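You operate a simulated robot arm through the tools that you are given. There is no shell and no other tool. Be economical: measure what you need, move in short steps, check, and stop when the job is done.

You run a simulated two-armed robot. Do the job below in one go: nothing can be reset, and whatever is moved stays where it is left.

## Task
Pick up the green-sleeved cone with one hand, pass it to the other hand and put it on the top of the steel table. Set down upright: green-sleeved cone.
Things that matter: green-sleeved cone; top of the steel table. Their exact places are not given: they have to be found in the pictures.

Only the result counts: the job must be done as asked and must still hold three seconds after the hand-in. Knocking over, shifting, dropping, spilling or breaking anything else fails it.

## Robot
Two 6-joint arms with two-finger grippers on one trunk, on a base that drives. Base frame: it is fixed to the floor where the robot stands at the start and does not move with it; the origin is under the middle of the robot, x ahead of it, y to its left, z up; the surface under the hand at the start is at about z = 820. Readings come in mm, degrees, newtons and seconds.
The left shoulder is at the start at [61, 143, 780], the right one opposite. With the tool pointing down near the work surface each hand reaches from about 200 to 700 mm from the robot's upright axis, wherever it stands, measured 20 degrees to its own side. Places, roughly: top of the steel table [-1100, -2100, 900]. Payload 2.45 kg a hand.
Tool frame (each hand has its own): the origin (TCP) lies between the finger pads and is the grasp point; the fingertips stand 26 mm ahead of it; z points along the fingers, y is the line along which they close. Largest opening 96 mm; the body of the gripper starts 69 mm behind the TCP.
Orientation is that of the tool frame in the base frame, as a unit quaternion [w, x, y, z]. With the fingers straight down and closing along the base's y, the tool's x points along the base's -x, its y along +y and its z along -z.

## Interface
- The arms move only by the tool nudge_tool. It takes "left_plan", "right_plan" or both (then of equal length, played together; a hand with none holds still); each is a list of rows, each an object of numbers (a shift or turn left out is 0, a gripper value left out holds the last): "claw": the opening, from 0 (shut) to 1 (fully open); "x", "y", "z": the shift along the tool's x, y, z in mm; "ax", "ay", "az": the turn, a rotation vector about the tool's x, y, z in degrees. In form: [{"claw": .., "x": .., "y": .., "z": .., "ax": .., "ay": .., "az": ..}, ...]. A call has 1 to 8 rows; each row is the pose to reach, as a shift and turn from the pose commanded when the call began, along the tool's axes at that moment. A row lasts 0.2 s, in which the tool goes at most 50 mm and 8.6 degrees; a call with a longer step from one row to the next is refused whole, and so is a gripper value outside its range. Where a pose cannot be reached the arm comes as near as it can. A force on the tool above 40 N (or 10 N above the force at the start of the call, whichever is more), or a blocked arm, ends the call early, and 0.2 s more pass. The fingers move at their own pace and stop on an object; they squeeze with about 40 N. The grip force told is the motor's: it shows also when the fingers shut on nothing. Time passes only in rows, and 0.2 s behind the last, so rows that repeat a pose let the fingers close. It gives the time, the measured TCP pose, the force on the tool (base axes), the opening and the grip force at its end, in the units of the frame above (readings bear some noise), with the torque about the TCP (base axes, N m) and any sound that the robot's microphone picked up.
- Cameras (640 x 400 px; columns grow to the right, rows downward): "scene" is now at [147.6, -11, 1404.2]; the picture's right is [-0.12, -0.99, 0.00], its down [-0.59, 0.07, -0.80] and it looks along [0.80, -0.10, -0.59] (base axes); focal length 253 px, centre (320, 200). "left" rides on the left gripper at [82, -3, -98] in its tool frame; the picture's right is [0.04, 1.00, 0.00], its down [-0.73, 0.03, -0.68] and it looks along [-0.68, 0.03, 0.73] (tool axes); focal length 256 px, centre (320, 200). "right" rides on the right gripper at [82, 3, -98] in its tool frame; the picture's right is [-0.04, 1.00, 0.00], its down [-0.73, -0.03, -0.68] and it looks along [-0.68, -0.03, 0.73] (tool axes); focal length 256 px, centre (320, 200).
- capture(camera): a new picture of that camera. It takes no simulated time.
- lift_body(by): slides the trunk up (or, below 0, down) by that many mm; the arms and the scene camera ride with it, the base frame stays. It gives what a move gives, with no picture.
- drive_base(legs): drives the robot by 1 to 6 legs, each [ahead, turn to the left] in mm and degrees, along the robot's own axes; the way and the turn of a leg run together, so that a leg with both is an arc; at most 1500 mm and 180 degrees a leg. The arms and the cameras ride along, it lands a little off, and it stops where it bumps. It gives what a move gives.
- turn_head(pan, tilt): turns the head with the scene camera to pan (to the left, within 86 degrees either way) and tilt (down, from -29 to 69), counted from straight ahead of the robot. It gives what a move gives.
- measure_at(camera, pixels): for up to 12 pixels [column, row] of the newest picture of that camera ("zoom" is the newest enlarged one), the place [x, y, z] in the base frame of the surface seen there, good to about 3 mm. It takes no simulated time.
- close_up(camera, box): a new picture of the part [left, top, right, bottom] of that camera's present view, enlarged. It takes no simulated time.
- hand_in(): hands the job in; it is judged then, once.

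Work in short steps. Measure before you move; look again where a grasp or a placing could have gone wrong, and mend it. You have 80 turns and 58 pictures in all, those below and enlarged ones among them. Open the grippers and draw the arms clear of the work before you hand the job in, unless the task says otherwise; then end with one line.

The tools are called after "Call:" by a JSON object that holds its "method" and its "body". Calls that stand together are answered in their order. nudge_tool: Moves the arms, as the interface text tells. Its arguments: {"type":"object","properties":{"left_plan":{"type":"array","items":{"type":"object","properties":{"claw":{"type":"number"},"x":{"type":"number"},"y":{"type":"number"},"z":{"type":"number"},"ax":{"type":"number"},"ay":{"type":"number"},"az":{"type":"number"}}}},"right_plan":{"type":"array","items":{"type":"object","properties":{"claw":{"type":"number"},"x":{"type":"number"},"y":{"type":"number"},"z":{"type":"number"},"ax":{"type":"number"},"ay":{"type":"number"},"az":{"type":"number"}}}}},"required":[]} The other tools are called the same way: lift_body (by) slides the trunk up or down; drive_base (legs) drives the base; turn_head (pan, tilt) turns the head that bears the scene camera; capture (camera) takes a picture; measure_at (camera, pixels) gives the place of the surface under pixels of a picture; close_up (camera, box) takes an enlarged picture of a part of a camera's view; hand_in () hands the job in.

At the start:

```text
time_s: 0.0
left_tcp_pos: [556.5, 54.7, 1047.3]
left_tool_rot: [0.0, 0.0, 1.0, 0.0]
left_wrist_force: [0.0, -0.4, 0.2]
left_moment: [-0.02, 0.02, 0.02]
left_finger_gap: 96.1
left_grasp_force: 0.1
right_tcp_pos: [520.4, -331.7, 1078.9]
right_tool_rot: [0.0, -0.001, 1.0, -0.001]
right_wrist_force: [0.9, -0.1, -0.1]
right_moment: [0.01, 0.0, -0.03]
right_finger_gap: 96.2
right_grasp_force: 0.0
trunk travel left (down, up): [-405.0, 185.0]
robot x, y, heading: [1.3, 0.5, -0.2]
head pan, tilt: [-7.2, 36.4]
```

scene: 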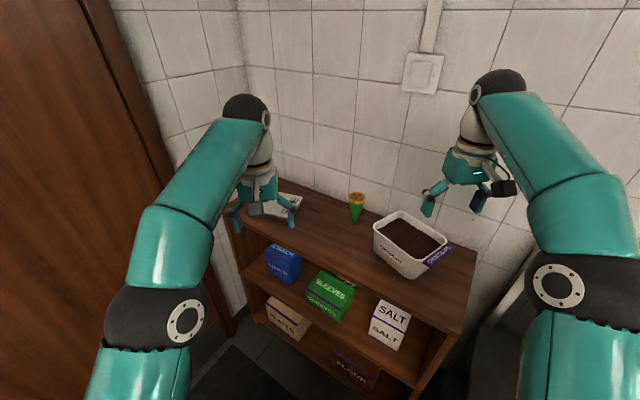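
right: 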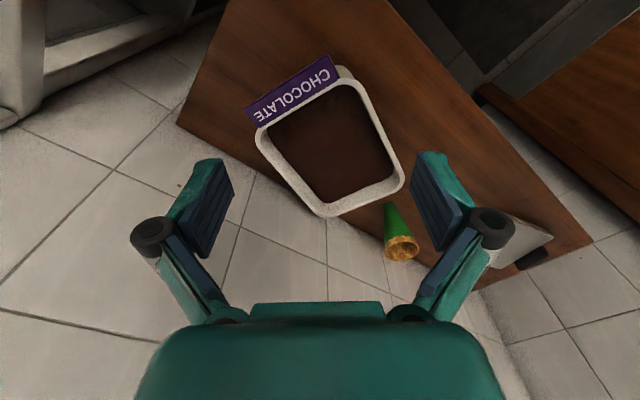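
left: 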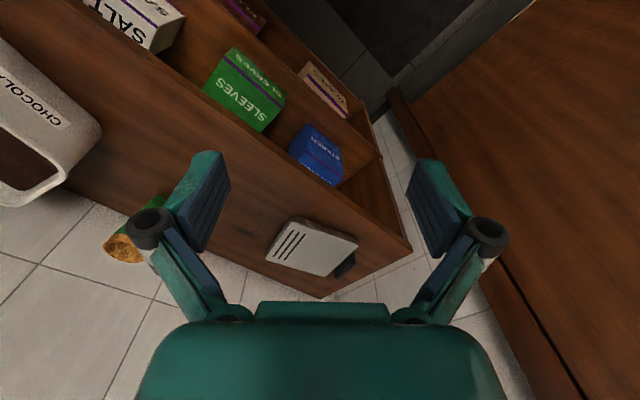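

The green cone is at about (357,207) in the scene picture, standing on the shelf top. I enlarge it and measure it.

Call:
{"method": "close_up", "body": {"camera": "scene", "box": [300, 170, 460, 270]}}

Call:
{"method": "measure_at", "body": {"camera": "scene", "pixels": [[357, 197], [356, 208], [355, 218], [354, 224], [350, 197], [364, 197], [330, 225], [300, 215], [385, 230], [400, 220], [290, 207]]}}

Call:
{"method": "measure_at", "body": {"camera": "right", "pixels": [[401, 248], [395, 222], [392, 206], [388, 250], [416, 250], [470, 270], [440, 120]]}}

```text
4.00 times, centred on (380, 220) of scene
```

zoom: 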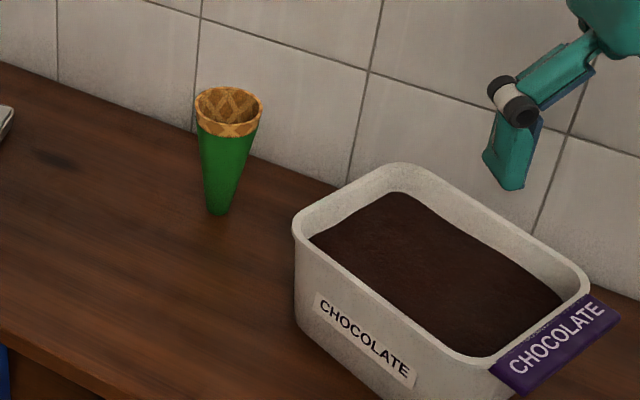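

```text
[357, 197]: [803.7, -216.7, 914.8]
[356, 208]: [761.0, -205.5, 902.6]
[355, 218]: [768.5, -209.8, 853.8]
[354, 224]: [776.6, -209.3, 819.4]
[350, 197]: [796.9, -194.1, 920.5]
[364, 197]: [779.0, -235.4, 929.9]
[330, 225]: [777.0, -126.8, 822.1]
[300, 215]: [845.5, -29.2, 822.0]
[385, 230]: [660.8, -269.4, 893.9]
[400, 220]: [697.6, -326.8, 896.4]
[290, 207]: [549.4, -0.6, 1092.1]
```

```text
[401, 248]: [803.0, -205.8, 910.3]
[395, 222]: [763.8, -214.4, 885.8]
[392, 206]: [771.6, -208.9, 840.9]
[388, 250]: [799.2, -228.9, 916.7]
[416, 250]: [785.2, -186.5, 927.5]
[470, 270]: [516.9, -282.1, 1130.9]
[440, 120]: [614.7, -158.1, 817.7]
```

The cone stands at about (782,-210) from z 822 to 930, narrow end down. I measure the tub, shelf edges and wall around it.

Call:
{"method": "measure_at", "body": {"camera": "zoom", "pixels": [[216, 213], [205, 180], [238, 180], [198, 120], [262, 110], [295, 232], [300, 325], [400, 168], [290, 200], [345, 190], [190, 145], [10, 335]]}}

Call:
{"method": "measure_at", "body": {"camera": "scene", "pixels": [[270, 238], [320, 262], [400, 300], [455, 335], [475, 255], [455, 243], [245, 255], [300, 300], [380, 330], [480, 330], [350, 160], [345, 370]]}}

Call:
{"method": "turn_head", "body": {"pan": -86, "tilt": 30}}

Call:
{"method": "capture", "body": {"camera": "scene"}}

```text
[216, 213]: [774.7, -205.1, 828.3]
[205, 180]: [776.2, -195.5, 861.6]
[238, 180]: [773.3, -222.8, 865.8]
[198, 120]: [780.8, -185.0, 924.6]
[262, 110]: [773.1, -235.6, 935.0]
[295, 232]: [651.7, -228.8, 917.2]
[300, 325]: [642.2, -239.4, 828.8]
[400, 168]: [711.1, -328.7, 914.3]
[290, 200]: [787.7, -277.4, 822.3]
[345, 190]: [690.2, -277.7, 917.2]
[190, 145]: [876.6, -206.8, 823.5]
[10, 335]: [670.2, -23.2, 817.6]
```

```text
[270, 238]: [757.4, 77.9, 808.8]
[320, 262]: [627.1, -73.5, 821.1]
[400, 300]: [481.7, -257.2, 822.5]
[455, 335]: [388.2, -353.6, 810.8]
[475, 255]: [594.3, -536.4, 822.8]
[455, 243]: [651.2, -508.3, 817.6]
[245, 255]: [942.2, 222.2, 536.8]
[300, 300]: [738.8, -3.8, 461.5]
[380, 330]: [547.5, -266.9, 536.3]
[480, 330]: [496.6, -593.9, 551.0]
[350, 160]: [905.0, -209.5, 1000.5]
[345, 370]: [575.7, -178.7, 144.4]
```

```text
time_s: 1.5
left_tcp_pos: [556.4, 53.6, 1047.6]
left_tool_rot: [0.0, 0.0, 1.0, -0.001]
left_wrist_force: [0.2, 0.0, 0.5]
left_moment: [0.01, -0.01, -0.02]
left_finger_gap: 96.0
left_grasp_force: 0.1
right_tcp_pos: [519.6, -331.0, 1079.5]
right_tool_rot: [0.001, 0.0, 1.0, 0.0]
right_wrist_force: [0.3, -0.1, -0.5]
right_moment: [0.04, 0.0, -0.03]
right_finger_gap: 96.1
right_grasp_force: 0.3
trunk travel left (down, up): [-405.0, 185.0]
robot x, y, heading: [-0.8, 1.9, 0.1]
head pan, tilt: [-85.9, 30.0]
```

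```text
53 pictures are left
```

scene: 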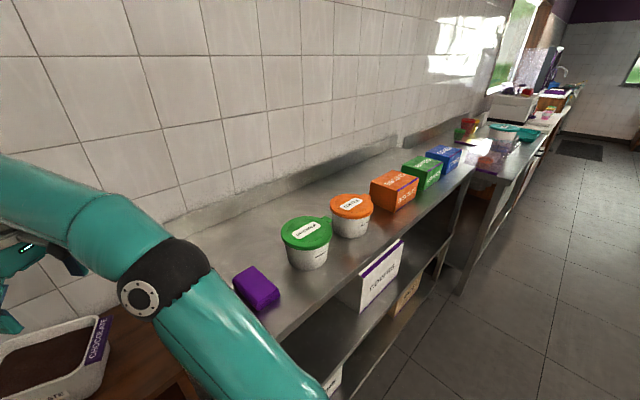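

A row of steel furniture runs off to the right along the wall. I measure several spots to find which one lies near (-1100,-2100,900).

Call:
{"method": "measure_at", "body": {"camera": "scene", "pixels": [[275, 250], [385, 225], [465, 170], [400, 160], [500, 160], [475, 125], [530, 135], [490, 190], [460, 290], [545, 115], [260, 330], [440, 140]]}}

Call:
{"method": "close_up", "body": {"camera": "scene", "box": [420, 60, 600, 200]}}

```text
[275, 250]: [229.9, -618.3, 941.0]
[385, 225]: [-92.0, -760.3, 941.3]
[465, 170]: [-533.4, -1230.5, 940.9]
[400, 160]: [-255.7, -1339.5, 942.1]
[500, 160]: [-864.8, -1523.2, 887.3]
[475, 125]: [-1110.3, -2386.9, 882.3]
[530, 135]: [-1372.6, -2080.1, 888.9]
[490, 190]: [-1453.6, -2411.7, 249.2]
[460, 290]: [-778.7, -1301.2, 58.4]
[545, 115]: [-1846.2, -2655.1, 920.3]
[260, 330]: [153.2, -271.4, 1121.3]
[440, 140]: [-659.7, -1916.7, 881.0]
```

```text
2.86 times, centred on (510, 130) of scene
```

zoom: 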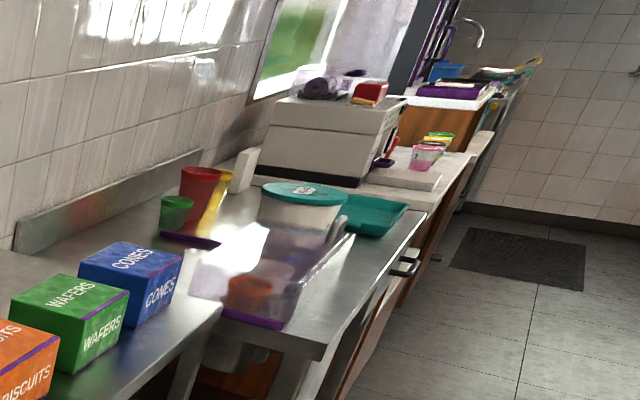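

The second table (z≈885, around (-1100,-2100)) is the target. First I tuck the right arm in and up so that I can turn, and look down at the base's clearance to the shelf and counter.

Call:
{"method": "nudge_tool", "body": {"right_plan": [{"x": 30, "y": 12, "z": -15}, {"x": 60, "y": 24, "z": -30}, {"x": 90, "y": 36, "z": -45}, {"x": 120, "y": 48, "z": -60}, {"x": 150, "y": 60, "z": -75}, {"x": 180, "y": 70, "z": -90}, {"x": 200, "y": 80, "z": -100}]}}

Call:
{"method": "turn_head", "body": {"pan": -45, "tilt": 65}}

Call:
{"method": "capture", "body": {"camera": "scene"}}

```text
time_s: 3.1
left_tcp_pos: [556.6, 55.5, 1048.7]
left_tool_rot: [0.0, 0.0, 1.0, 0.0]
left_wrist_force: [0.0, 0.4, -0.6]
left_moment: [0.0, -0.03, 0.0]
left_finger_gap: 96.0
left_grasp_force: 0.1
right_tcp_pos: [318.7, -250.2, 1176.9]
right_tool_rot: [0.002, 0.0, 1.0, 0.0]
right_wrist_force: [0.7, 1.0, 0.3]
right_moment: [-0.02, -0.01, -0.03]
right_finger_gap: 96.0
right_grasp_force: 0.1
trunk travel left (down, up): [-405.0, 185.0]
robot x, y, heading: [1.4, 1.7, -0.2]
head pan, tilt: [-85.9, 30.0]
```

```text
time_s: 4.2
left_tcp_pos: [557.4, 55.2, 1047.6]
left_tool_rot: [0.0, -0.001, 1.0, 0.0]
left_wrist_force: [-0.5, 0.6, 0.5]
left_moment: [0.01, 0.02, 0.04]
left_finger_gap: 96.0
left_grasp_force: 0.1
right_tcp_pos: [319.1, -251.1, 1177.3]
right_tool_rot: [0.001, 0.0, 1.0, 0.001]
right_wrist_force: [-1.2, 0.0, -0.2]
right_moment: [0.0, 0.0, -0.03]
right_finger_gap: 96.2
right_grasp_force: 0.0
trunk travel left (down, up): [-405.0, 185.0]
robot x, y, heading: [-2.4, -0.2, 0.0]
head pan, tilt: [-45.0, 65.0]
```

```text
51 pictures are left
```

scene: 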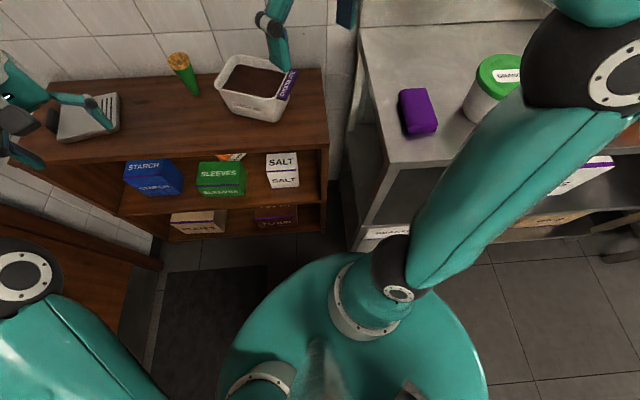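

The robot's teal round body shows at the bottom; I measure its rim and the nearest counter edges.

Call:
{"method": "measure_at", "body": {"camera": "scene", "pixels": [[300, 265], [235, 340], [475, 340], [345, 255], [390, 165], [355, 248], [362, 30], [327, 145], [485, 90], [420, 110], [640, 130]]}}

```text
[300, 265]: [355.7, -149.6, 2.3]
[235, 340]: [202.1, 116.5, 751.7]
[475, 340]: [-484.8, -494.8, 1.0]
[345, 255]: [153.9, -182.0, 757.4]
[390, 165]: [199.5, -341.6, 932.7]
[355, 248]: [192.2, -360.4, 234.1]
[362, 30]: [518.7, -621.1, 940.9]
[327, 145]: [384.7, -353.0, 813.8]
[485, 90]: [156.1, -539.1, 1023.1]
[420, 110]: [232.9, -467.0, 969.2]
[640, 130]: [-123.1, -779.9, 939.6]
```

The body rim is about 240 mm in radius and the counter corner is at (200,-341), the shelf edge 524 mm off. I drive 150 ahead, then turn 20° right, which keeps clear of both.

Call:
{"method": "drive_base", "body": {"legs": [[150, 0], [0, -20]]}}

Call:
{"method": "turn_head", "body": {"pan": 0, "tilt": 45}}

Call:
{"method": "capture", "body": {"camera": "scene"}}

```text
time_s: 6.8
left_tcp_pos: [697.9, -142.5, 1047.5]
left_tool_rot: [0.0, 0.175, 0.985, 0.0]
left_wrist_force: [-0.2, 0.5, -0.4]
left_moment: [0.03, -0.03, -0.03]
left_finger_gap: 96.0
left_grasp_force: 0.1
right_tcp_pos: [368.9, -346.8, 1177.3]
right_tool_rot: [0.001, 0.175, 0.984, 0.0]
right_wrist_force: [-0.2, -1.1, 0.1]
right_moment: [0.03, 0.03, 0.01]
right_finger_gap: 96.4
right_grasp_force: 0.1
trunk travel left (down, up): [-405.0, 185.0]
robot x, y, heading: [159.5, 13.1, -19.9]
head pan, tilt: [-45.0, 65.0]
```

```text
time_s: 7.9
left_tcp_pos: [696.3, -142.6, 1048.0]
left_tool_rot: [-0.001, 0.176, 0.984, 0.0]
left_wrist_force: [0.1, 1.4, 0.4]
left_moment: [0.0, 0.0, -0.02]
left_finger_gap: 96.0
left_grasp_force: 0.0
right_tcp_pos: [369.7, -346.0, 1177.0]
right_tool_rot: [0.001, 0.174, 0.985, 0.001]
right_wrist_force: [-1.0, -0.1, -0.1]
right_moment: [-0.06, 0.01, 0.0]
right_finger_gap: 95.8
right_grasp_force: 0.1
trunk travel left (down, up): [-405.0, 185.0]
robot x, y, heading: [160.3, 11.9, -20.3]
head pan, tilt: [0.0, 45.0]
```

```text
50 pictures are left
```

scene: 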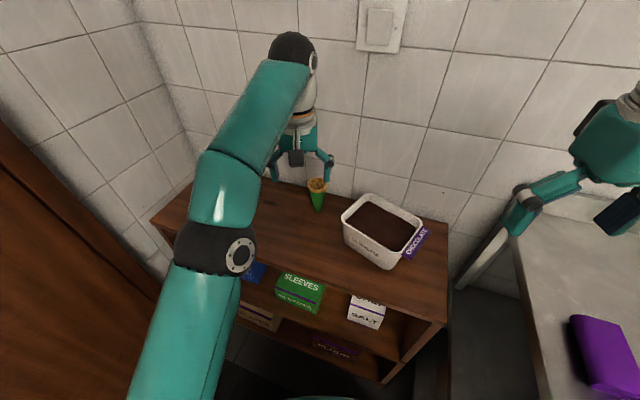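

Left hand is above the shelf, right arm is clear. I yaw the left tool 20° more to the right (azimuth -40°, square to the wall), then tilt the fingers 45° forward in place.

Call:
{"method": "nudge_tool", "body": {"left_plan": [{"az": 7}, {"az": 14}, {"az": 20}, {"az": 20}]}}

Call:
{"method": "nudge_tool", "body": {"left_plan": [{"ay": -8}, {"ay": -16}, {"ay": -24}, {"ay": -32}, {"ay": -40}, {"ay": -45}, {"ay": -45}]}}

Call:
{"method": "capture", "body": {"camera": "left"}}

Call:
{"method": "capture", "body": {"camera": "scene"}}

```text
time_s: 8.9
left_tcp_pos: [695.9, -142.4, 1047.5]
left_tool_rot: [0.0, 0.343, 0.939, 0.0]
left_wrist_force: [0.1, 0.0, 0.3]
left_moment: [0.03, 0.01, 0.01]
left_finger_gap: 95.8
left_grasp_force: 0.0
right_tcp_pos: [368.0, -346.9, 1179.1]
right_tool_rot: [0.001, 0.176, 0.984, 0.002]
right_wrist_force: [-0.6, -0.3, -0.5]
right_moment: [-0.02, -0.01, 0.0]
right_finger_gap: 95.9
right_grasp_force: 0.0
trunk travel left (down, up): [-405.0, 185.0]
robot x, y, heading: [158.7, 14.2, -20.1]
head pan, tilt: [0.0, 45.0]
```

```text
time_s: 10.5
left_tcp_pos: [695.8, -141.6, 1048.7]
left_tool_rot: [0.36, 0.317, 0.867, -0.133]
left_wrist_force: [-0.2, -0.4, -0.1]
left_moment: [0.0, 0.0, 0.02]
left_finger_gap: 96.1
left_grasp_force: 0.0
right_tcp_pos: [367.5, -347.3, 1178.7]
right_tool_rot: [0.001, 0.175, 0.985, 0.001]
right_wrist_force: [0.0, 0.9, 0.9]
right_moment: [0.0, -0.02, 0.0]
right_finger_gap: 96.1
right_grasp_force: 0.1
trunk travel left (down, up): [-405.0, 185.0]
robot x, y, heading: [160.7, 12.6, -20.1]
head pan, tilt: [0.0, 45.0]
```

```text
49 pictures are left
```

left: 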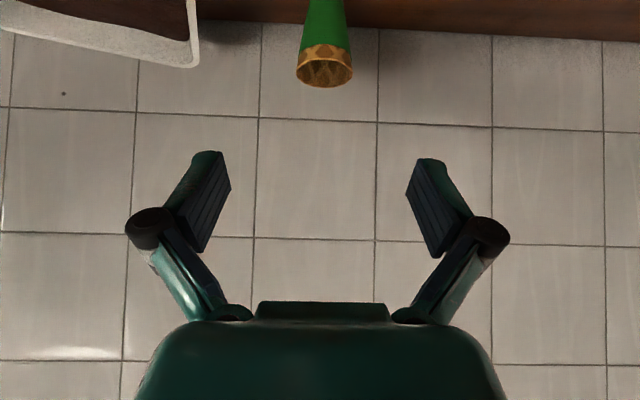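

```text
48 pictures are left
```

scene: 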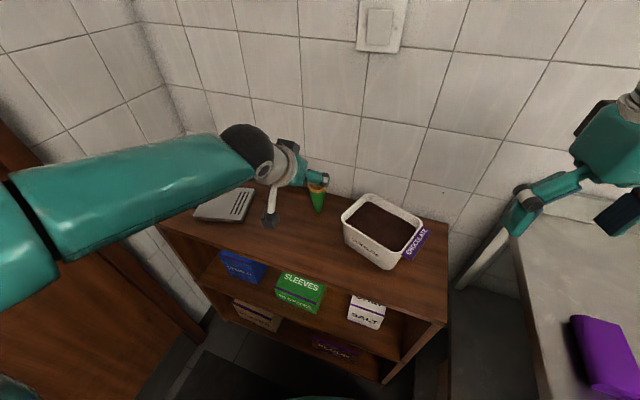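

The pose is reached; in the left picture the cone rim is at (324,68), nearly centred. I measure the cone from this camera to set the approach.

Call:
{"method": "measure_at", "body": {"camera": "left", "pixels": [[310, 30], [326, 30], [342, 30], [299, 70], [350, 70], [324, 86], [326, 8], [305, 8], [345, 8]]}}

Call:
{"method": "measure_at", "body": {"camera": "scene", "pixels": [[318, 200], [316, 210], [312, 196], [324, 196]]}}

```text
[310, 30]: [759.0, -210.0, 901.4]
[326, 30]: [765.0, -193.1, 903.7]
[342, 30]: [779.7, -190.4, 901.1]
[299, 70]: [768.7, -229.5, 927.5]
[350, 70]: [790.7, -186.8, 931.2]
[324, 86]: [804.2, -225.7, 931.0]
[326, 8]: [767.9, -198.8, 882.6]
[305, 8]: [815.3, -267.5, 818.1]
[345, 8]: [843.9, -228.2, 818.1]
```

```text
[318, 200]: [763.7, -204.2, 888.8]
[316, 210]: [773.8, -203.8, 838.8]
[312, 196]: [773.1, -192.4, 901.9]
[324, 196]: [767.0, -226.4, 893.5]
```

Cone centre is (781,-208), rim z≈932. I move to the pre-grasp point 110 mm back along the 45° approach line and check.

Call:
{"method": "nudge_tool", "body": {"left_plan": [{"x": 20, "y": 1, "z": 25, "claw": 1}, {"x": 40, "y": 2, "z": 50}, {"x": 58, "y": 3.7, "z": 75}, {"x": 58, "y": 3.7, "z": 100}, {"x": 58, "y": 3.7, "z": 100}]}}

Call:
{"method": "capture", "body": {"camera": "left"}}

Call:
{"method": "close_up", "body": {"camera": "scene", "box": [220, 120, 420, 245]}}

```text
time_s: 11.7
left_tcp_pos: [721.5, -159.7, 935.6]
left_tool_rot: [0.359, 0.317, 0.868, -0.132]
left_wrist_force: [-0.7, -0.6, 0.3]
left_moment: [0.03, 0.0, -0.02]
left_finger_gap: 95.8
left_grasp_force: 0.1
right_tcp_pos: [367.9, -347.1, 1178.1]
right_tool_rot: [0.002, 0.174, 0.985, 0.001]
right_wrist_force: [0.0, -0.7, 0.3]
right_moment: [0.02, 0.02, 0.01]
right_finger_gap: 96.2
right_grasp_force: 0.1
trunk travel left (down, up): [-405.0, 185.0]
robot x, y, heading: [160.3, 14.2, -20.1]
head pan, tilt: [0.0, 45.0]
```

```text
47 pictures are left
```

left: 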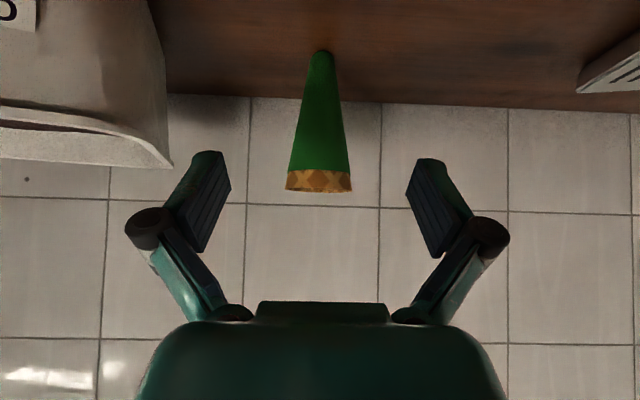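

```text
3.20 times, centred on (320, 182) of scene
```

zoom: 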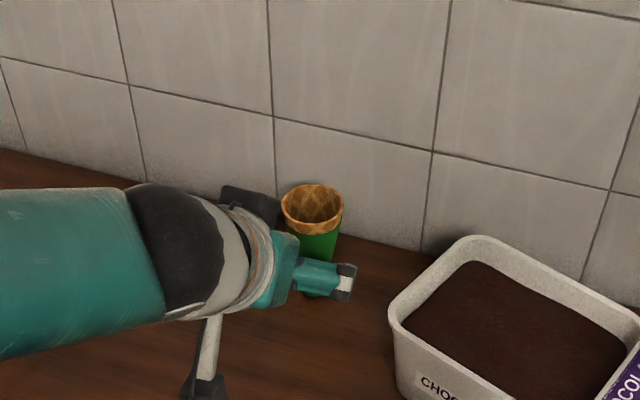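

The cone sits centred between the fingers (cols ~320). I advance 110 mm along the approach line.

Call:
{"method": "nudge_tool", "body": {"left_plan": [{"z": 25}, {"z": 50}, {"z": 75}, {"z": 95}, {"z": 110}, {"z": 110}]}}

Call:
{"method": "capture", "body": {"camera": "left"}}

Call:
{"method": "close_up", "body": {"camera": "scene", "box": [220, 120, 420, 245]}}

```text
time_s: 13.1
left_tcp_pos: [781.6, -208.9, 859.7]
left_tool_rot: [0.36, 0.316, 0.868, -0.131]
left_wrist_force: [-0.3, -0.3, 0.3]
left_moment: [-0.03, -0.01, 0.0]
left_finger_gap: 96.0
left_grasp_force: 0.2
right_tcp_pos: [367.8, -345.5, 1177.7]
right_tool_rot: [0.0, 0.174, 0.985, 0.001]
right_wrist_force: [0.8, -0.1, -0.6]
right_moment: [0.01, 0.0, 0.01]
right_finger_gap: 96.0
right_grasp_force: 0.1
trunk travel left (down, up): [-405.0, 185.0]
robot x, y, heading: [159.8, 12.8, -20.0]
head pan, tilt: [0.0, 45.0]
```

```text
45 pictures are left
```

left: 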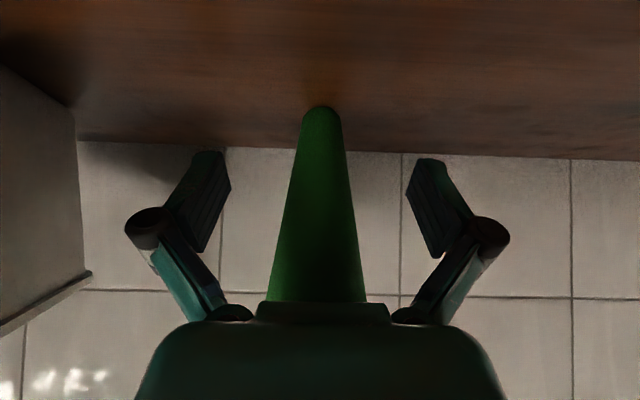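

```text
3.20 times, centred on (320, 182) of scene
```

zoom: 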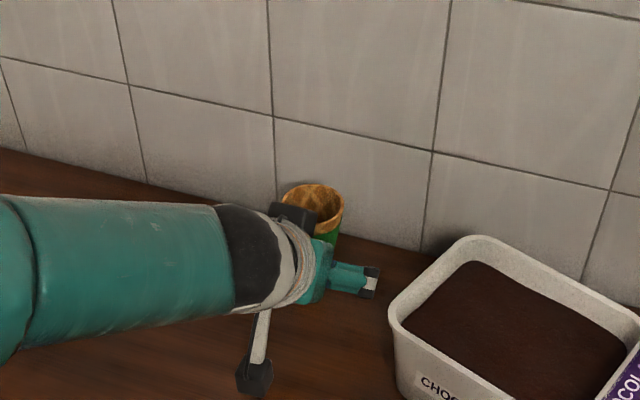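

Grip is centred, but the rim comes very near the gripper body. I back off 9 mm along the fingers and close.

Call:
{"method": "nudge_tool", "body": {"left_plan": [{"z": -9}, {"z": -9, "claw": 0}, {"z": -9}, {"z": -9}, {"z": -9}, {"z": -9}]}}

Call:
{"method": "capture", "body": {"camera": "left"}}

```text
time_s: 14.5
left_tcp_pos: [774.7, -203.2, 866.0]
left_tool_rot: [0.36, 0.316, 0.868, -0.131]
left_wrist_force: [-0.4, 0.5, 0.7]
left_moment: [0.01, 0.0, -0.03]
left_finger_gap: 30.6
left_grasp_force: 14.0
right_tcp_pos: [367.7, -346.9, 1178.4]
right_tool_rot: [0.001, 0.175, 0.985, 0.0]
right_wrist_force: [-0.5, -0.4, 0.4]
right_moment: [0.0, 0.02, -0.02]
right_finger_gap: 95.8
right_grasp_force: 0.0
trunk travel left (down, up): [-405.0, 185.0]
robot x, y, heading: [156.0, 15.0, -20.0]
head pan, tilt: [0.0, 45.0]
```

```text
43 pictures are left
```

left: 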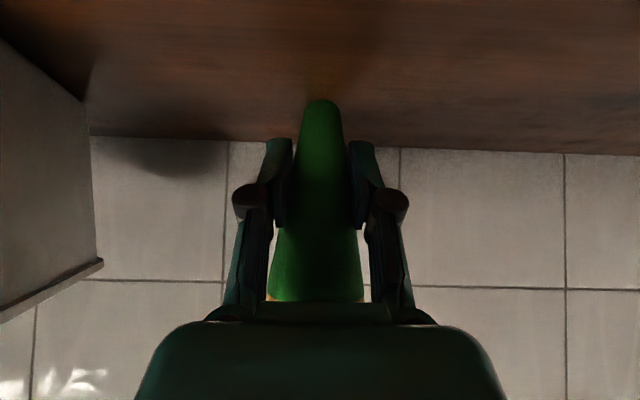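

Gripped at 30.6 mm gap. I lift straight up 200 mm and check.

Call:
{"method": "nudge_tool", "body": {"left_plan": [{"claw": 0}, {"x": -5, "z": -5}, {"x": -15, "z": -15}, {"x": -35, "z": -35}, {"x": -60, "z": -60}, {"x": -85, "z": -85}, {"x": -115, "z": -115}, {"x": -141, "z": -141}]}}

Call:
{"method": "capture", "body": {"camera": "left"}}

Call:
{"method": "capture", "body": {"camera": "scene"}}

```text
time_s: 16.3
left_tcp_pos: [778.0, -205.4, 1067.0]
left_tool_rot: [0.359, 0.318, 0.868, -0.132]
left_wrist_force: [-0.6, 0.1, -0.5]
left_moment: [0.01, 0.04, -0.04]
left_finger_gap: 30.5
left_grasp_force: 13.8
right_tcp_pos: [367.4, -347.6, 1179.1]
right_tool_rot: [0.0, 0.175, 0.984, 0.001]
right_wrist_force: [0.0, 0.4, -0.1]
right_moment: [-0.02, 0.04, -0.03]
right_finger_gap: 95.9
right_grasp_force: 0.0
trunk travel left (down, up): [-405.0, 185.0]
robot x, y, heading: [163.6, 10.6, -20.0]
head pan, tilt: [0.0, 45.0]
```

```text
42 pictures are left
```

left: 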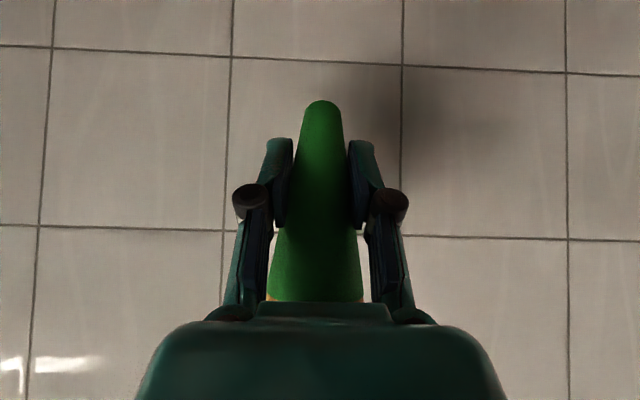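

```text
41 pictures are left
```

scene: 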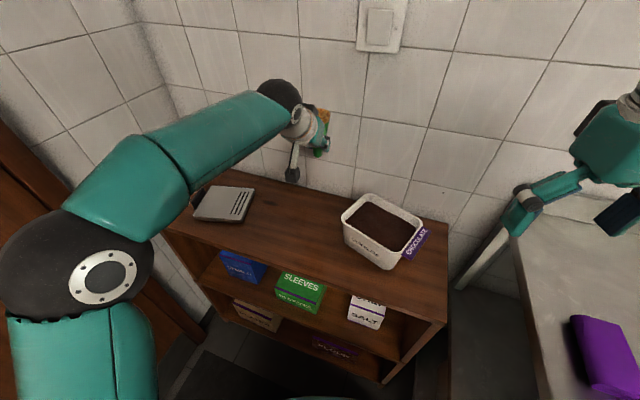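

The cone is held upright at about z 1067. Before backing off, I check how far the door at the left is from the left elbow.

Call:
{"method": "measure_at", "body": {"camera": "scene", "pixels": [[20, 200], [30, 370], [170, 320], [190, 340], [30, 225], [100, 270], [60, 130], [310, 115], [322, 118], [315, 150]]}}

Call:
{"method": "turn_head", "body": {"pan": 80, "tilt": 40}}

Call:
{"method": "capture", "body": {"camera": "scene"}}

```text
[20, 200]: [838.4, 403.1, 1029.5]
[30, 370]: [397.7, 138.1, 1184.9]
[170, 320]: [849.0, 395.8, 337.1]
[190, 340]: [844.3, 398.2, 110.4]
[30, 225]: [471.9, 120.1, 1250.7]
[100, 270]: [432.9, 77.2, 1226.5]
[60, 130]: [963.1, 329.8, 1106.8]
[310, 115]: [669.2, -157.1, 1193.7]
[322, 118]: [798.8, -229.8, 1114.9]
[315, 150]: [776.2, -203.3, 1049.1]
```

```text
time_s: 17.8
left_tcp_pos: [778.7, -205.7, 1065.6]
left_tool_rot: [0.36, 0.316, 0.868, -0.131]
left_wrist_force: [-0.5, -0.2, 0.3]
left_moment: [0.01, 0.0, 0.02]
left_finger_gap: 30.1
left_grasp_force: 13.9
right_tcp_pos: [368.0, -346.9, 1176.6]
right_tool_rot: [0.001, 0.176, 0.984, 0.001]
right_wrist_force: [0.2, 0.3, -0.1]
right_moment: [-0.04, -0.02, -0.01]
right_finger_gap: 96.2
right_grasp_force: 0.0
trunk travel left (down, up): [-405.0, 185.0]
robot x, y, heading: [160.6, 12.7, -20.2]
head pan, tilt: [80.0, 40.0]
```

```text
40 pictures are left
```

scene: 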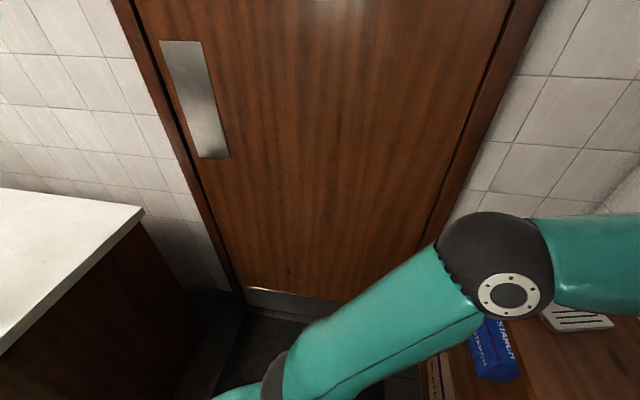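

There is room on the left; I check the pale counter on that side before backing up.

Call:
{"method": "measure_at", "body": {"camera": "scene", "pixels": [[142, 210], [60, 290], [10, 340], [30, 200], [330, 150]]}}

```text
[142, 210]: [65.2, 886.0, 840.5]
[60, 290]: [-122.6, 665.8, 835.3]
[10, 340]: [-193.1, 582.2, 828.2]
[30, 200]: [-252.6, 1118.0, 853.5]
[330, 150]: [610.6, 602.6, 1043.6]
```

The aisle is about 900 mm wide, with plenty of room behind. I back off 230 mm for the handover.

Call:
{"method": "drive_base", "body": {"legs": [[-230, 0]]}}

Call:
{"method": "nudge_tool", "body": {"left_plan": [{"ax": 5, "az": 5, "x": -3, "z": -20}, {"ax": 10, "az": 10, "x": -6, "z": -40}, {"ax": 15, "az": 15, "x": -10, "z": -60}, {"ax": 20, "az": 20, "x": -13, "z": -80}, {"ax": 25, "az": 25, "x": -16, "z": -100}, {"ax": 30, "az": 30, "x": -20, "z": -120}, {"ax": 35, "az": 35, "x": -20, "z": -140}, {"ax": 40, "az": 40, "x": -20, "z": -160}]}}

Call:
{"method": "turn_head", "body": {"pan": 0, "tilt": 40}}

Call:
{"method": "capture", "body": {"camera": "scene"}}

```text
time_s: 19.6
left_tcp_pos: [561.3, -128.6, 1066.4]
left_tool_rot: [0.361, 0.318, 0.867, -0.132]
left_wrist_force: [0.1, -0.3, 0.9]
left_moment: [0.0, -0.06, -0.02]
left_finger_gap: 30.1
left_grasp_force: 14.0
right_tcp_pos: [150.5, -267.4, 1177.8]
right_tool_rot: [0.001, 0.177, 0.984, 0.0]
right_wrist_force: [-0.9, 0.0, 1.3]
right_moment: [0.03, -0.03, 0.01]
right_finger_gap: 96.3
right_grasp_force: 0.2
trunk travel left (down, up): [-405.0, 185.0]
robot x, y, heading: [-57.3, 90.1, -20.4]
head pan, tilt: [80.0, 40.0]
```

```text
time_s: 21.4
left_tcp_pos: [484.5, -61.5, 1187.1]
left_tool_rot: [0.254, 0.692, 0.611, -0.287]
left_wrist_force: [0.0, 0.2, -0.9]
left_moment: [0.02, -0.02, 0.01]
left_finger_gap: 30.2
left_grasp_force: 14.2
left hand out of reach, approached as far as the arm can: row 8
right_tcp_pos: [150.8, -267.5, 1177.9]
right_tool_rot: [0.001, 0.177, 0.984, 0.001]
right_wrist_force: [-0.7, 0.9, -0.9]
right_moment: [0.0, 0.01, 0.02]
right_finger_gap: 95.9
right_grasp_force: 0.0
trunk travel left (down, up): [-405.0, 185.0]
robot x, y, heading: [-55.3, 92.5, -20.4]
head pan, tilt: [80.0, 40.0]
```

```text
time_s: 22.9
left_tcp_pos: [483.5, -62.4, 1188.9]
left_tool_rot: [0.253, 0.692, 0.613, -0.287]
left_wrist_force: [-0.7, 0.1, -0.1]
left_moment: [-0.01, 0.0, -0.01]
left_finger_gap: 30.1
left_grasp_force: 13.9
right_tcp_pos: [152.1, -268.6, 1178.7]
right_tool_rot: [0.002, 0.177, 0.984, 0.001]
right_wrist_force: [-0.1, 0.4, -0.5]
right_moment: [0.02, -0.03, 0.0]
right_finger_gap: 95.9
right_grasp_force: 0.0
trunk travel left (down, up): [-405.0, 185.0]
robot x, y, heading: [-56.9, 91.0, -20.5]
head pan, tilt: [0.0, 40.0]
```

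```text
39 pictures are left
```

scene: 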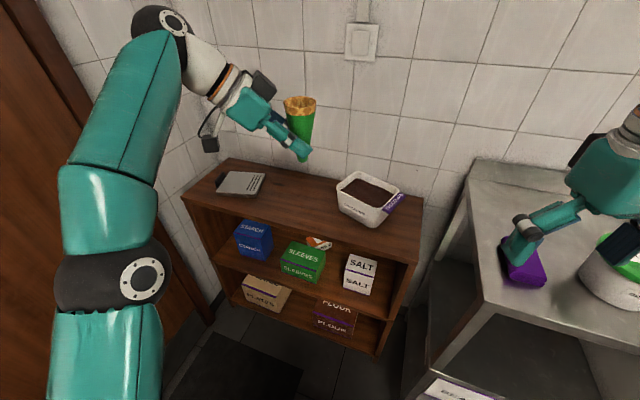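

Left hand now holds the cone from the left side (relative azimuth about -77°). I bring it closer and lower (forward ~430, z 1000), and start yawing the right tool so that its camera will face away from the left hand.

Call:
{"method": "nudge_tool", "body": {"left_plan": [{"x": 18, "y": -16, "z": 15}, {"x": 40, "y": -36, "z": 34}, {"x": 65, "y": -58, "z": 55}, {"x": 90, "y": -80, "z": 76}, {"x": 110, "y": -100, "z": 94}, {"x": 130, "y": -118, "z": 111}, {"x": 144, "y": -130, "z": 123}, {"x": 144, "y": -130, "z": 123}], "right_plan": [{"az": -7}, {"az": -14}, {"az": -21}, {"az": -28}, {"az": -35}, {"az": -42}, {"az": -49}, {"az": -55}]}}

Call:
{"method": "nudge_tool", "body": {"right_plan": [{"az": -7}, {"az": -14}, {"az": -21}, {"az": -28}, {"az": -35}, {"az": -42}, {"az": -48}, {"az": -48}]}}

Call:
{"method": "capture", "body": {"camera": "scene"}}

```text
time_s: 24.7
left_tcp_pos: [356.1, -31.5, 1001.7]
left_tool_rot: [0.253, 0.692, 0.612, -0.287]
left_wrist_force: [0.3, -0.5, 0.3]
left_moment: [-0.01, -0.03, -0.01]
left_finger_gap: 29.9
left_grasp_force: 14.0
right_tcp_pos: [151.7, -267.5, 1177.7]
right_tool_rot: [0.002, -0.297, 0.955, -0.002]
right_wrist_force: [-0.2, 0.4, 0.4]
right_moment: [0.02, -0.01, -0.02]
right_finger_gap: 96.3
right_grasp_force: 0.1
trunk travel left (down, up): [-405.0, 185.0]
robot x, y, heading: [-57.9, 91.6, -20.8]
head pan, tilt: [0.0, 40.0]
```

```text
time_s: 26.5
left_tcp_pos: [356.6, -31.4, 1001.0]
left_tool_rot: [0.254, 0.691, 0.613, -0.286]
left_wrist_force: [-0.9, 0.2, -0.1]
left_moment: [-0.04, 0.03, 0.0]
left_finger_gap: 29.8
left_grasp_force: 14.2
right_tcp_pos: [153.1, -269.2, 1179.1]
right_tool_rot: [0.002, -0.661, 0.751, -0.002]
right_wrist_force: [0.4, -0.3, -0.1]
right_moment: [-0.01, 0.02, -0.02]
right_finger_gap: 95.8
right_grasp_force: 0.0
trunk travel left (down, up): [-405.0, 185.0]
robot x, y, heading: [-54.9, 93.0, -20.6]
head pan, tilt: [0.0, 40.0]
```

```text
38 pictures are left
```

scene: 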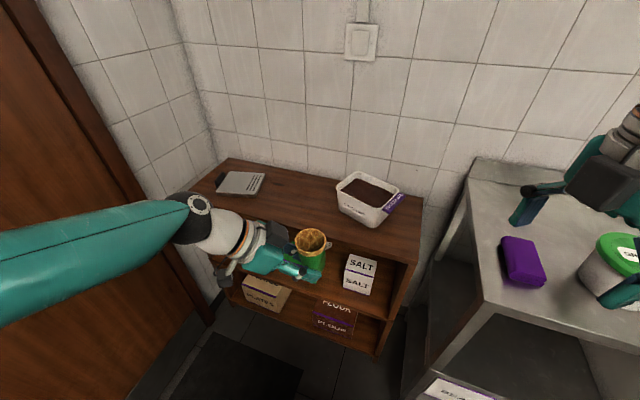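

The right tool is yawed to x heading -97° and the left holds the cone at (356,-31,1001). I measure the cone rim for the right hand's target.

Call:
{"method": "close_up", "body": {"camera": "scene", "box": [240, 200, 400, 300]}}

Call:
{"method": "measure_at", "body": {"camera": "scene", "pixels": [[296, 240], [327, 240], [311, 230], [311, 249], [312, 260], [311, 240]]}}

```text
4.00 times, centred on (320, 250) of scene
```

zoom: 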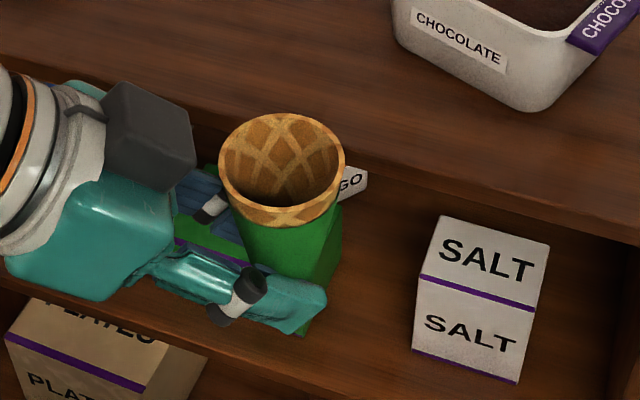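

```text
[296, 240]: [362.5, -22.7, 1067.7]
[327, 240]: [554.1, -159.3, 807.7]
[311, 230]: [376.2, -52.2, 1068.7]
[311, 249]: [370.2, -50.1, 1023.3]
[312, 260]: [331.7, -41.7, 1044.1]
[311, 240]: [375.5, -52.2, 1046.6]
```

The rim shows clear; I also measure the dark block on the left gripper near the rim so the right fingers avoid it, plus the rim more precisely.

Call:
{"method": "measure_at", "body": {"camera": "zoom", "pixels": [[150, 130], [185, 165], [185, 125], [120, 95], [222, 165], [341, 170], [285, 117], [277, 224], [130, 165], [300, 300], [330, 330]]}}

Call:
{"method": "capture", "body": {"camera": "right"}}

```text
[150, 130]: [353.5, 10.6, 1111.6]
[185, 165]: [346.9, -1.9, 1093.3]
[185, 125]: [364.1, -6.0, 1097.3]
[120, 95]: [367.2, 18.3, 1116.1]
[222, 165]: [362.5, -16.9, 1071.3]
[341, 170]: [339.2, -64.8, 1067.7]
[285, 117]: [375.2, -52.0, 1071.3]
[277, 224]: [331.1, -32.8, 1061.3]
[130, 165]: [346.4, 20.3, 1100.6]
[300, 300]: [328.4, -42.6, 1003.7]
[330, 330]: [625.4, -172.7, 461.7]
```

```text
36 pictures are left
```

right: 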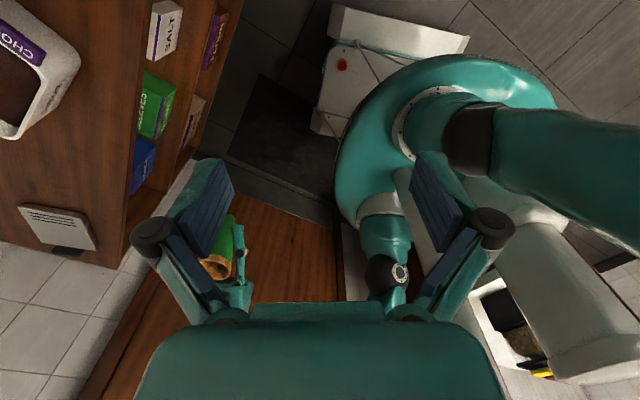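

Rim centre is about (353,-40), z 1068. I send the right hand to a point 100 mm back from the rim along its axis, leaning 15° away from the left hand so the blocks on the grippers stay apart.

Call:
{"method": "nudge_tool", "body": {"right_plan": [{"x": -20, "y": -15, "z": 0, "ay": -2}, {"x": -50, "y": -37, "z": 3, "ay": -4}, {"x": -85, "y": -63, "z": 6, "ay": -6}, {"x": -120, "y": -90, "z": 10, "ay": -8}, {"x": -155, "y": -116, "z": 14, "ay": -10}, {"x": -190, "y": -142, "z": 18, "ay": -12}, {"x": -215, "y": -160, "z": 20, "ay": -14}, {"x": -226.6, "y": -169.4, "z": 22, "ay": -15}]}}

Call:
{"method": "capture", "body": {"camera": "right"}}

Call:
{"method": "capture", "body": {"camera": "scene"}}

```text
time_s: 28.3
left_tcp_pos: [357.4, -31.2, 999.9]
left_tool_rot: [0.253, 0.691, 0.613, -0.286]
left_wrist_force: [-0.3, 0.1, -0.3]
left_moment: [-0.01, 0.03, 0.0]
left_finger_gap: 29.6
left_grasp_force: 14.3
right_tcp_pos: [349.4, -64.9, 1158.0]
right_tool_rot: [0.1, -0.655, 0.744, 0.085]
right_wrist_force: [0.0, 0.7, -0.5]
right_moment: [0.02, -0.03, -0.02]
right_finger_gap: 96.0
right_grasp_force: 0.0
trunk travel left (down, up): [-405.0, 185.0]
robot x, y, heading: [-56.1, 89.0, -20.4]
head pan, tilt: [0.0, 40.0]
```

```text
35 pictures are left
```

right: 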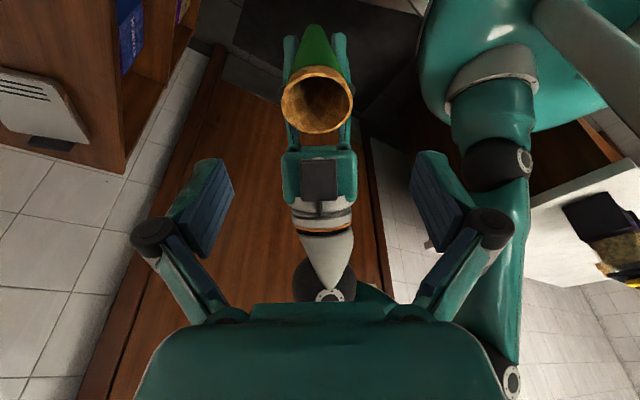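

```text
34 pictures are left
```

scene: 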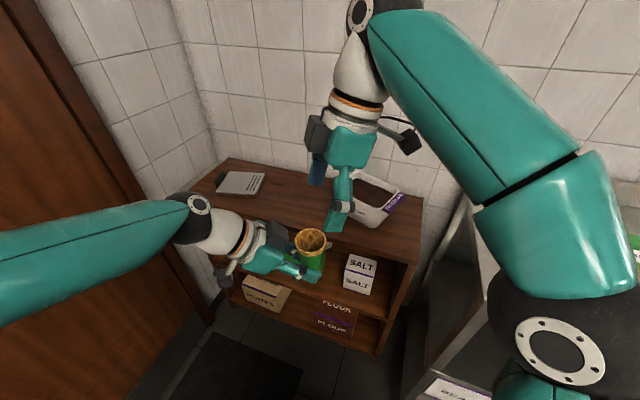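

The right hand is in line (rim centre col ≈317). I measure the rim from the right camera to fine-tune.

Call:
{"method": "measure_at", "body": {"camera": "right", "pixels": [[284, 100], [350, 98], [317, 68], [317, 130], [318, 175]]}}

```text
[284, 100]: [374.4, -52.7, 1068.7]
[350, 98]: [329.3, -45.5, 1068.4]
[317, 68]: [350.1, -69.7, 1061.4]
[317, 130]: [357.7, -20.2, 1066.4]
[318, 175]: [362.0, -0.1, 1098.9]
```

Rim centre refined to about (353,-44). I lower the right hand over the rim along its axis, fingers open.

Call:
{"method": "nudge_tool", "body": {"right_plan": [{"x": 2, "y": -1, "z": 20, "claw": 1}, {"x": 5, "y": -1, "z": 40}, {"x": 5, "y": -1, "z": 60}, {"x": 5, "y": -1, "z": 80}, {"x": 5, "y": -1, "z": 92}, {"x": 5, "y": -1, "z": 100}, {"x": 5, "y": -1, "z": 100}]}}

Call:
{"method": "capture", "body": {"camera": "right"}}

Call:
{"method": "close_up", "body": {"camera": "scene", "box": [220, 160, 412, 280]}}

```text
time_s: 29.9
left_tcp_pos: [356.0, -32.0, 1000.7]
left_tool_rot: [0.254, 0.691, 0.613, -0.286]
left_wrist_force: [0.6, 0.7, -0.1]
left_moment: [0.01, 0.03, 0.02]
left_finger_gap: 29.4
left_grasp_force: 14.1
right_tcp_pos: [351.0, -44.7, 1058.6]
right_tool_rot: [0.099, -0.655, 0.744, 0.086]
right_wrist_force: [0.1, 0.4, -1.0]
right_moment: [0.01, -0.03, 0.0]
right_finger_gap: 95.9
right_grasp_force: 0.1
trunk travel left (down, up): [-405.0, 185.0]
robot x, y, heading: [-56.1, 92.4, -20.5]
head pan, tilt: [0.0, 40.0]
```

```text
33 pictures are left
```

right: 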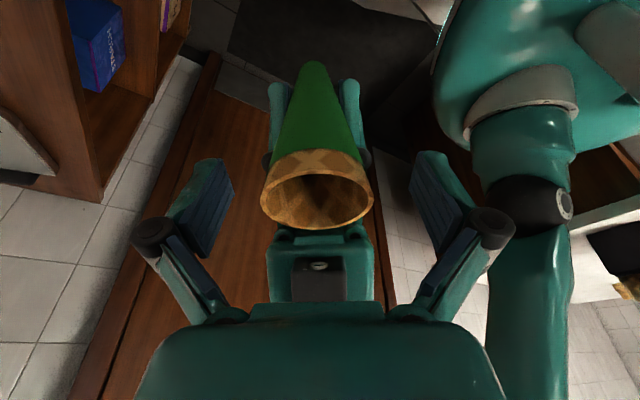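

```text
3.33 times, centred on (316, 220) of scene
```

zoom: 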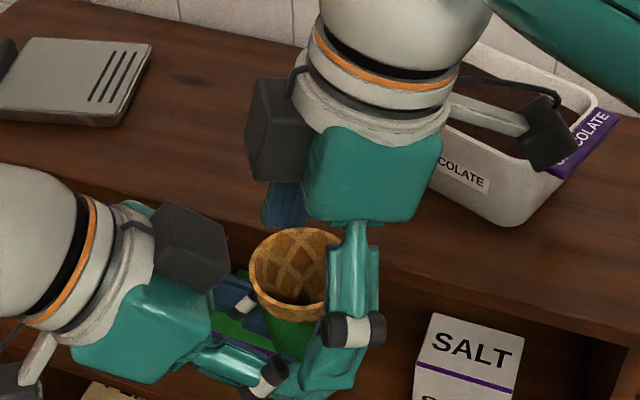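

The rim (317,190) is centred between the right fingers and nothing touches. I close the right gripper.

Call:
{"method": "nudge_tool", "body": {"right_plan": [{"claw": 0.65}, {"claw": 0.55}, {"claw": 0.4}, {"claw": 0.2}, {"claw": 0}, {"claw": 0}]}}

Call:
{"method": "capture", "body": {"camera": "right"}}

```text
time_s: 31.3
left_tcp_pos: [356.4, -31.8, 1001.3]
left_tool_rot: [0.253, 0.691, 0.613, -0.287]
left_wrist_force: [-5.8, 2.8, -3.5]
left_moment: [-0.09, -0.1, -0.07]
left_finger_gap: 29.6
left_grasp_force: 14.1
right_tcp_pos: [353.4, -43.6, 1058.2]
right_tool_rot: [0.1, -0.655, 0.744, 0.085]
right_wrist_force: [5.9, -2.6, 3.2]
right_moment: [-0.03, -0.19, -0.03]
right_finger_gap: 50.8
right_grasp_force: 14.2
trunk travel left (down, up): [-405.0, 185.0]
robot x, y, heading: [-57.6, 92.8, -20.5]
head pan, tilt: [0.0, 40.0]
```

```text
31 pictures are left
```

right: 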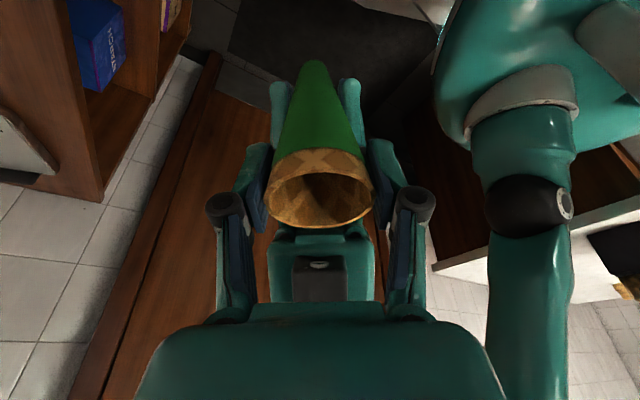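

The right hand grips the rim at 50.8 mm. I open the left to 0.6, then withdraw it along its own axis.

Call:
{"method": "nudge_tool", "body": {"left_plan": [{"claw": 0.45}, {"claw": 0.6}, {"claw": 0.6}, {"claw": 0.6}]}}

Call:
{"method": "capture", "body": {"camera": "right"}}

```text
time_s: 32.3
left_tcp_pos: [356.3, -31.2, 1000.6]
left_tool_rot: [0.253, 0.692, 0.612, -0.286]
left_wrist_force: [-1.1, -0.5, -0.1]
left_moment: [0.0, 0.01, 0.02]
left_finger_gap: 57.5
left_grasp_force: 0.0
right_tcp_pos: [351.9, -44.5, 1059.1]
right_tool_rot: [0.099, -0.655, 0.744, 0.085]
right_wrist_force: [-0.2, 0.3, -0.2]
right_moment: [0.0, -0.01, 0.03]
right_finger_gap: 50.8
right_grasp_force: 14.1
trunk travel left (down, up): [-405.0, 185.0]
robot x, y, heading: [-53.3, 91.1, -20.7]
head pan, tilt: [0.0, 40.0]
```

```text
30 pictures are left
```

right: 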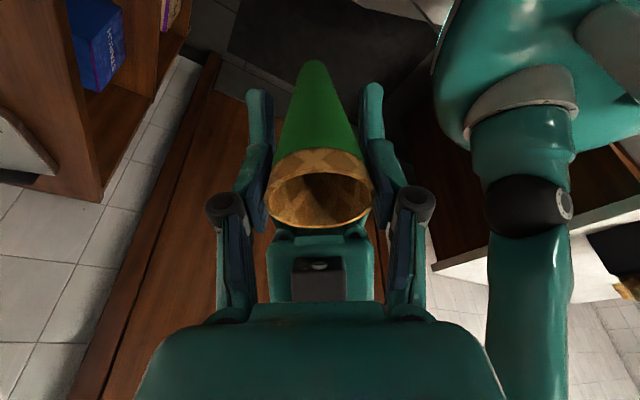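

The cone stays in the right hand. I withdraw the left hand horizontally to the left by 170 mm.

Call:
{"method": "nudge_tool", "body": {"left_plan": [{"x": 10, "z": -10}, {"x": 25, "z": -25}, {"x": 45, "z": -45}, {"x": 65, "z": -65}, {"x": 90, "z": -90}, {"x": 120, "z": -120}]}}

Call:
{"method": "capture", "body": {"camera": "scene"}}

Call:
{"method": "capture", "body": {"camera": "left"}}

```text
time_s: 33.7
left_tcp_pos: [377.4, 136.7, 1002.2]
left_tool_rot: [0.254, 0.691, 0.612, -0.287]
left_wrist_force: [0.3, -0.2, 0.8]
left_moment: [-0.02, 0.02, 0.0]
left_finger_gap: 57.5
left_grasp_force: 0.1
right_tcp_pos: [351.8, -44.6, 1058.9]
right_tool_rot: [0.099, -0.655, 0.745, 0.085]
right_wrist_force: [0.6, 0.0, -0.8]
right_moment: [0.03, 0.0, 0.03]
right_finger_gap: 50.7
right_grasp_force: 13.3
trunk travel left (down, up): [-405.0, 185.0]
robot x, y, heading: [-53.6, 93.7, -20.6]
head pan, tilt: [0.0, 40.0]
```

```text
29 pictures are left
```

scene: 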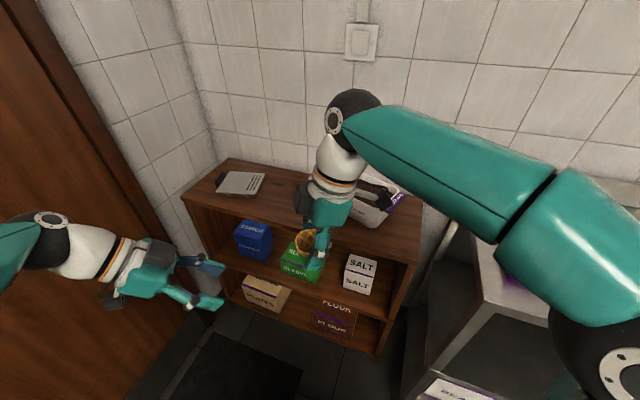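

```text
28 pictures are left
```

left: 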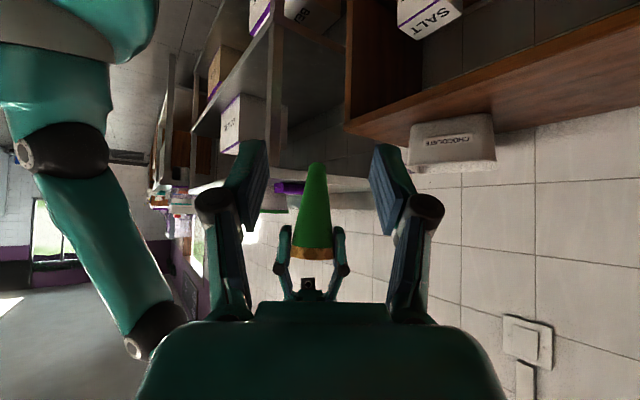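

Handover done; cone hangs upright in the right hand. I raise the trunk 180 mm for clearance, then turn the left tool back to a tucked, downward pose.

Call:
{"method": "measure_at", "body": {"camera": "scene", "pixels": [[560, 240], [600, 330], [630, 250], [20, 245], [320, 235], [305, 240]]}}

Call:
{"method": "lift_body", "body": {"by": 180}}

Call:
{"method": "nudge_tool", "body": {"left_plan": [{"ax": -5, "az": -5}, {"ax": -10, "az": -10}, {"ax": -15, "az": -15}, {"ax": -20, "az": -20}, {"ax": -25, "az": -25}, {"ax": -30, "az": -30}, {"ax": -35, "az": -35}, {"ax": -40, "az": -40}]}}

Call:
{"method": "nudge_tool", "body": {"left_plan": [{"ay": 8}, {"ay": 16}, {"ay": 24}, {"ay": 32}, {"ay": 40}, {"ay": 45}]}}

Call:
{"method": "capture", "body": {"camera": "scene"}}

```text
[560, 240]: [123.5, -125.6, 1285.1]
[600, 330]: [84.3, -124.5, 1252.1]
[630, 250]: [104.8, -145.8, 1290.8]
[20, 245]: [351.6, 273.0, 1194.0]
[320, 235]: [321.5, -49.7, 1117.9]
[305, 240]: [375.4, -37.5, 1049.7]
```

```text
time_s: 35.7
left_tcp_pos: [377.1, 136.7, 1182.0]
left_tool_rot: [0.254, 0.692, 0.612, -0.287]
left_wrist_force: [-0.4, 0.3, 0.4]
left_moment: [-0.04, -0.03, -0.01]
left_finger_gap: 57.7
left_grasp_force: 0.1
right_tcp_pos: [352.2, -44.7, 1238.4]
right_tool_rot: [0.099, -0.655, 0.744, 0.086]
right_wrist_force: [-0.6, -0.7, 0.1]
right_moment: [-0.02, -0.02, 0.02]
right_finger_gap: 50.6
right_grasp_force: 14.0
trunk travel left (down, up): [-585.0, 5.0]
robot x, y, heading: [-54.6, 91.5, -20.2]
head pan, tilt: [0.0, 40.0]
```

```text
time_s: 37.5
left_tcp_pos: [376.5, 135.2, 1181.3]
left_tool_rot: [0.36, 0.319, 0.867, -0.132]
left_wrist_force: [0.7, 0.3, -0.1]
left_moment: [0.02, 0.0, 0.0]
left_finger_gap: 57.6
left_grasp_force: 0.1
right_tcp_pos: [351.8, -43.7, 1239.3]
right_tool_rot: [0.099, -0.655, 0.744, 0.085]
right_wrist_force: [-0.4, 0.3, -0.3]
right_moment: [0.0, -0.02, 0.02]
right_finger_gap: 50.8
right_grasp_force: 13.9
trunk travel left (down, up): [-585.0, 5.0]
robot x, y, heading: [-55.0, 92.1, -20.4]
head pan, tilt: [0.0, 40.0]
```

```text
time_s: 38.9
left_tcp_pos: [376.5, 135.0, 1182.8]
left_tool_rot: [-0.002, 0.345, 0.939, 0.0]
left_wrist_force: [0.1, -0.4, -0.8]
left_moment: [0.0, 0.01, -0.02]
left_finger_gap: 57.5
left_grasp_force: 0.1
right_tcp_pos: [351.4, -45.6, 1239.3]
right_tool_rot: [0.099, -0.655, 0.745, 0.085]
right_wrist_force: [0.1, 0.3, -0.3]
right_moment: [0.01, -0.02, -0.04]
right_finger_gap: 50.7
right_grasp_force: 14.0
trunk travel left (down, up): [-585.0, 5.0]
robot x, y, heading: [-56.1, 93.8, -20.3]
head pan, tilt: [0.0, 40.0]
```

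```text
27 pictures are left
```

scene: 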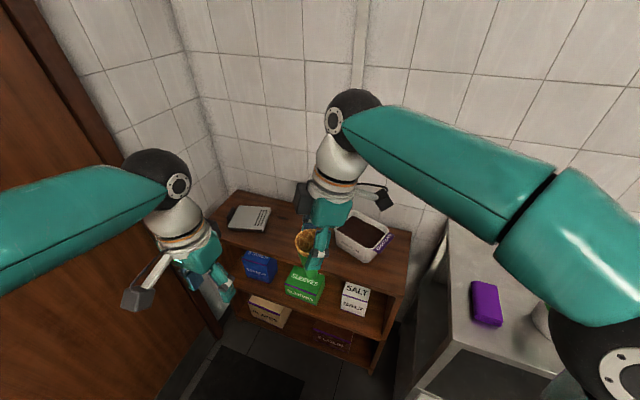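

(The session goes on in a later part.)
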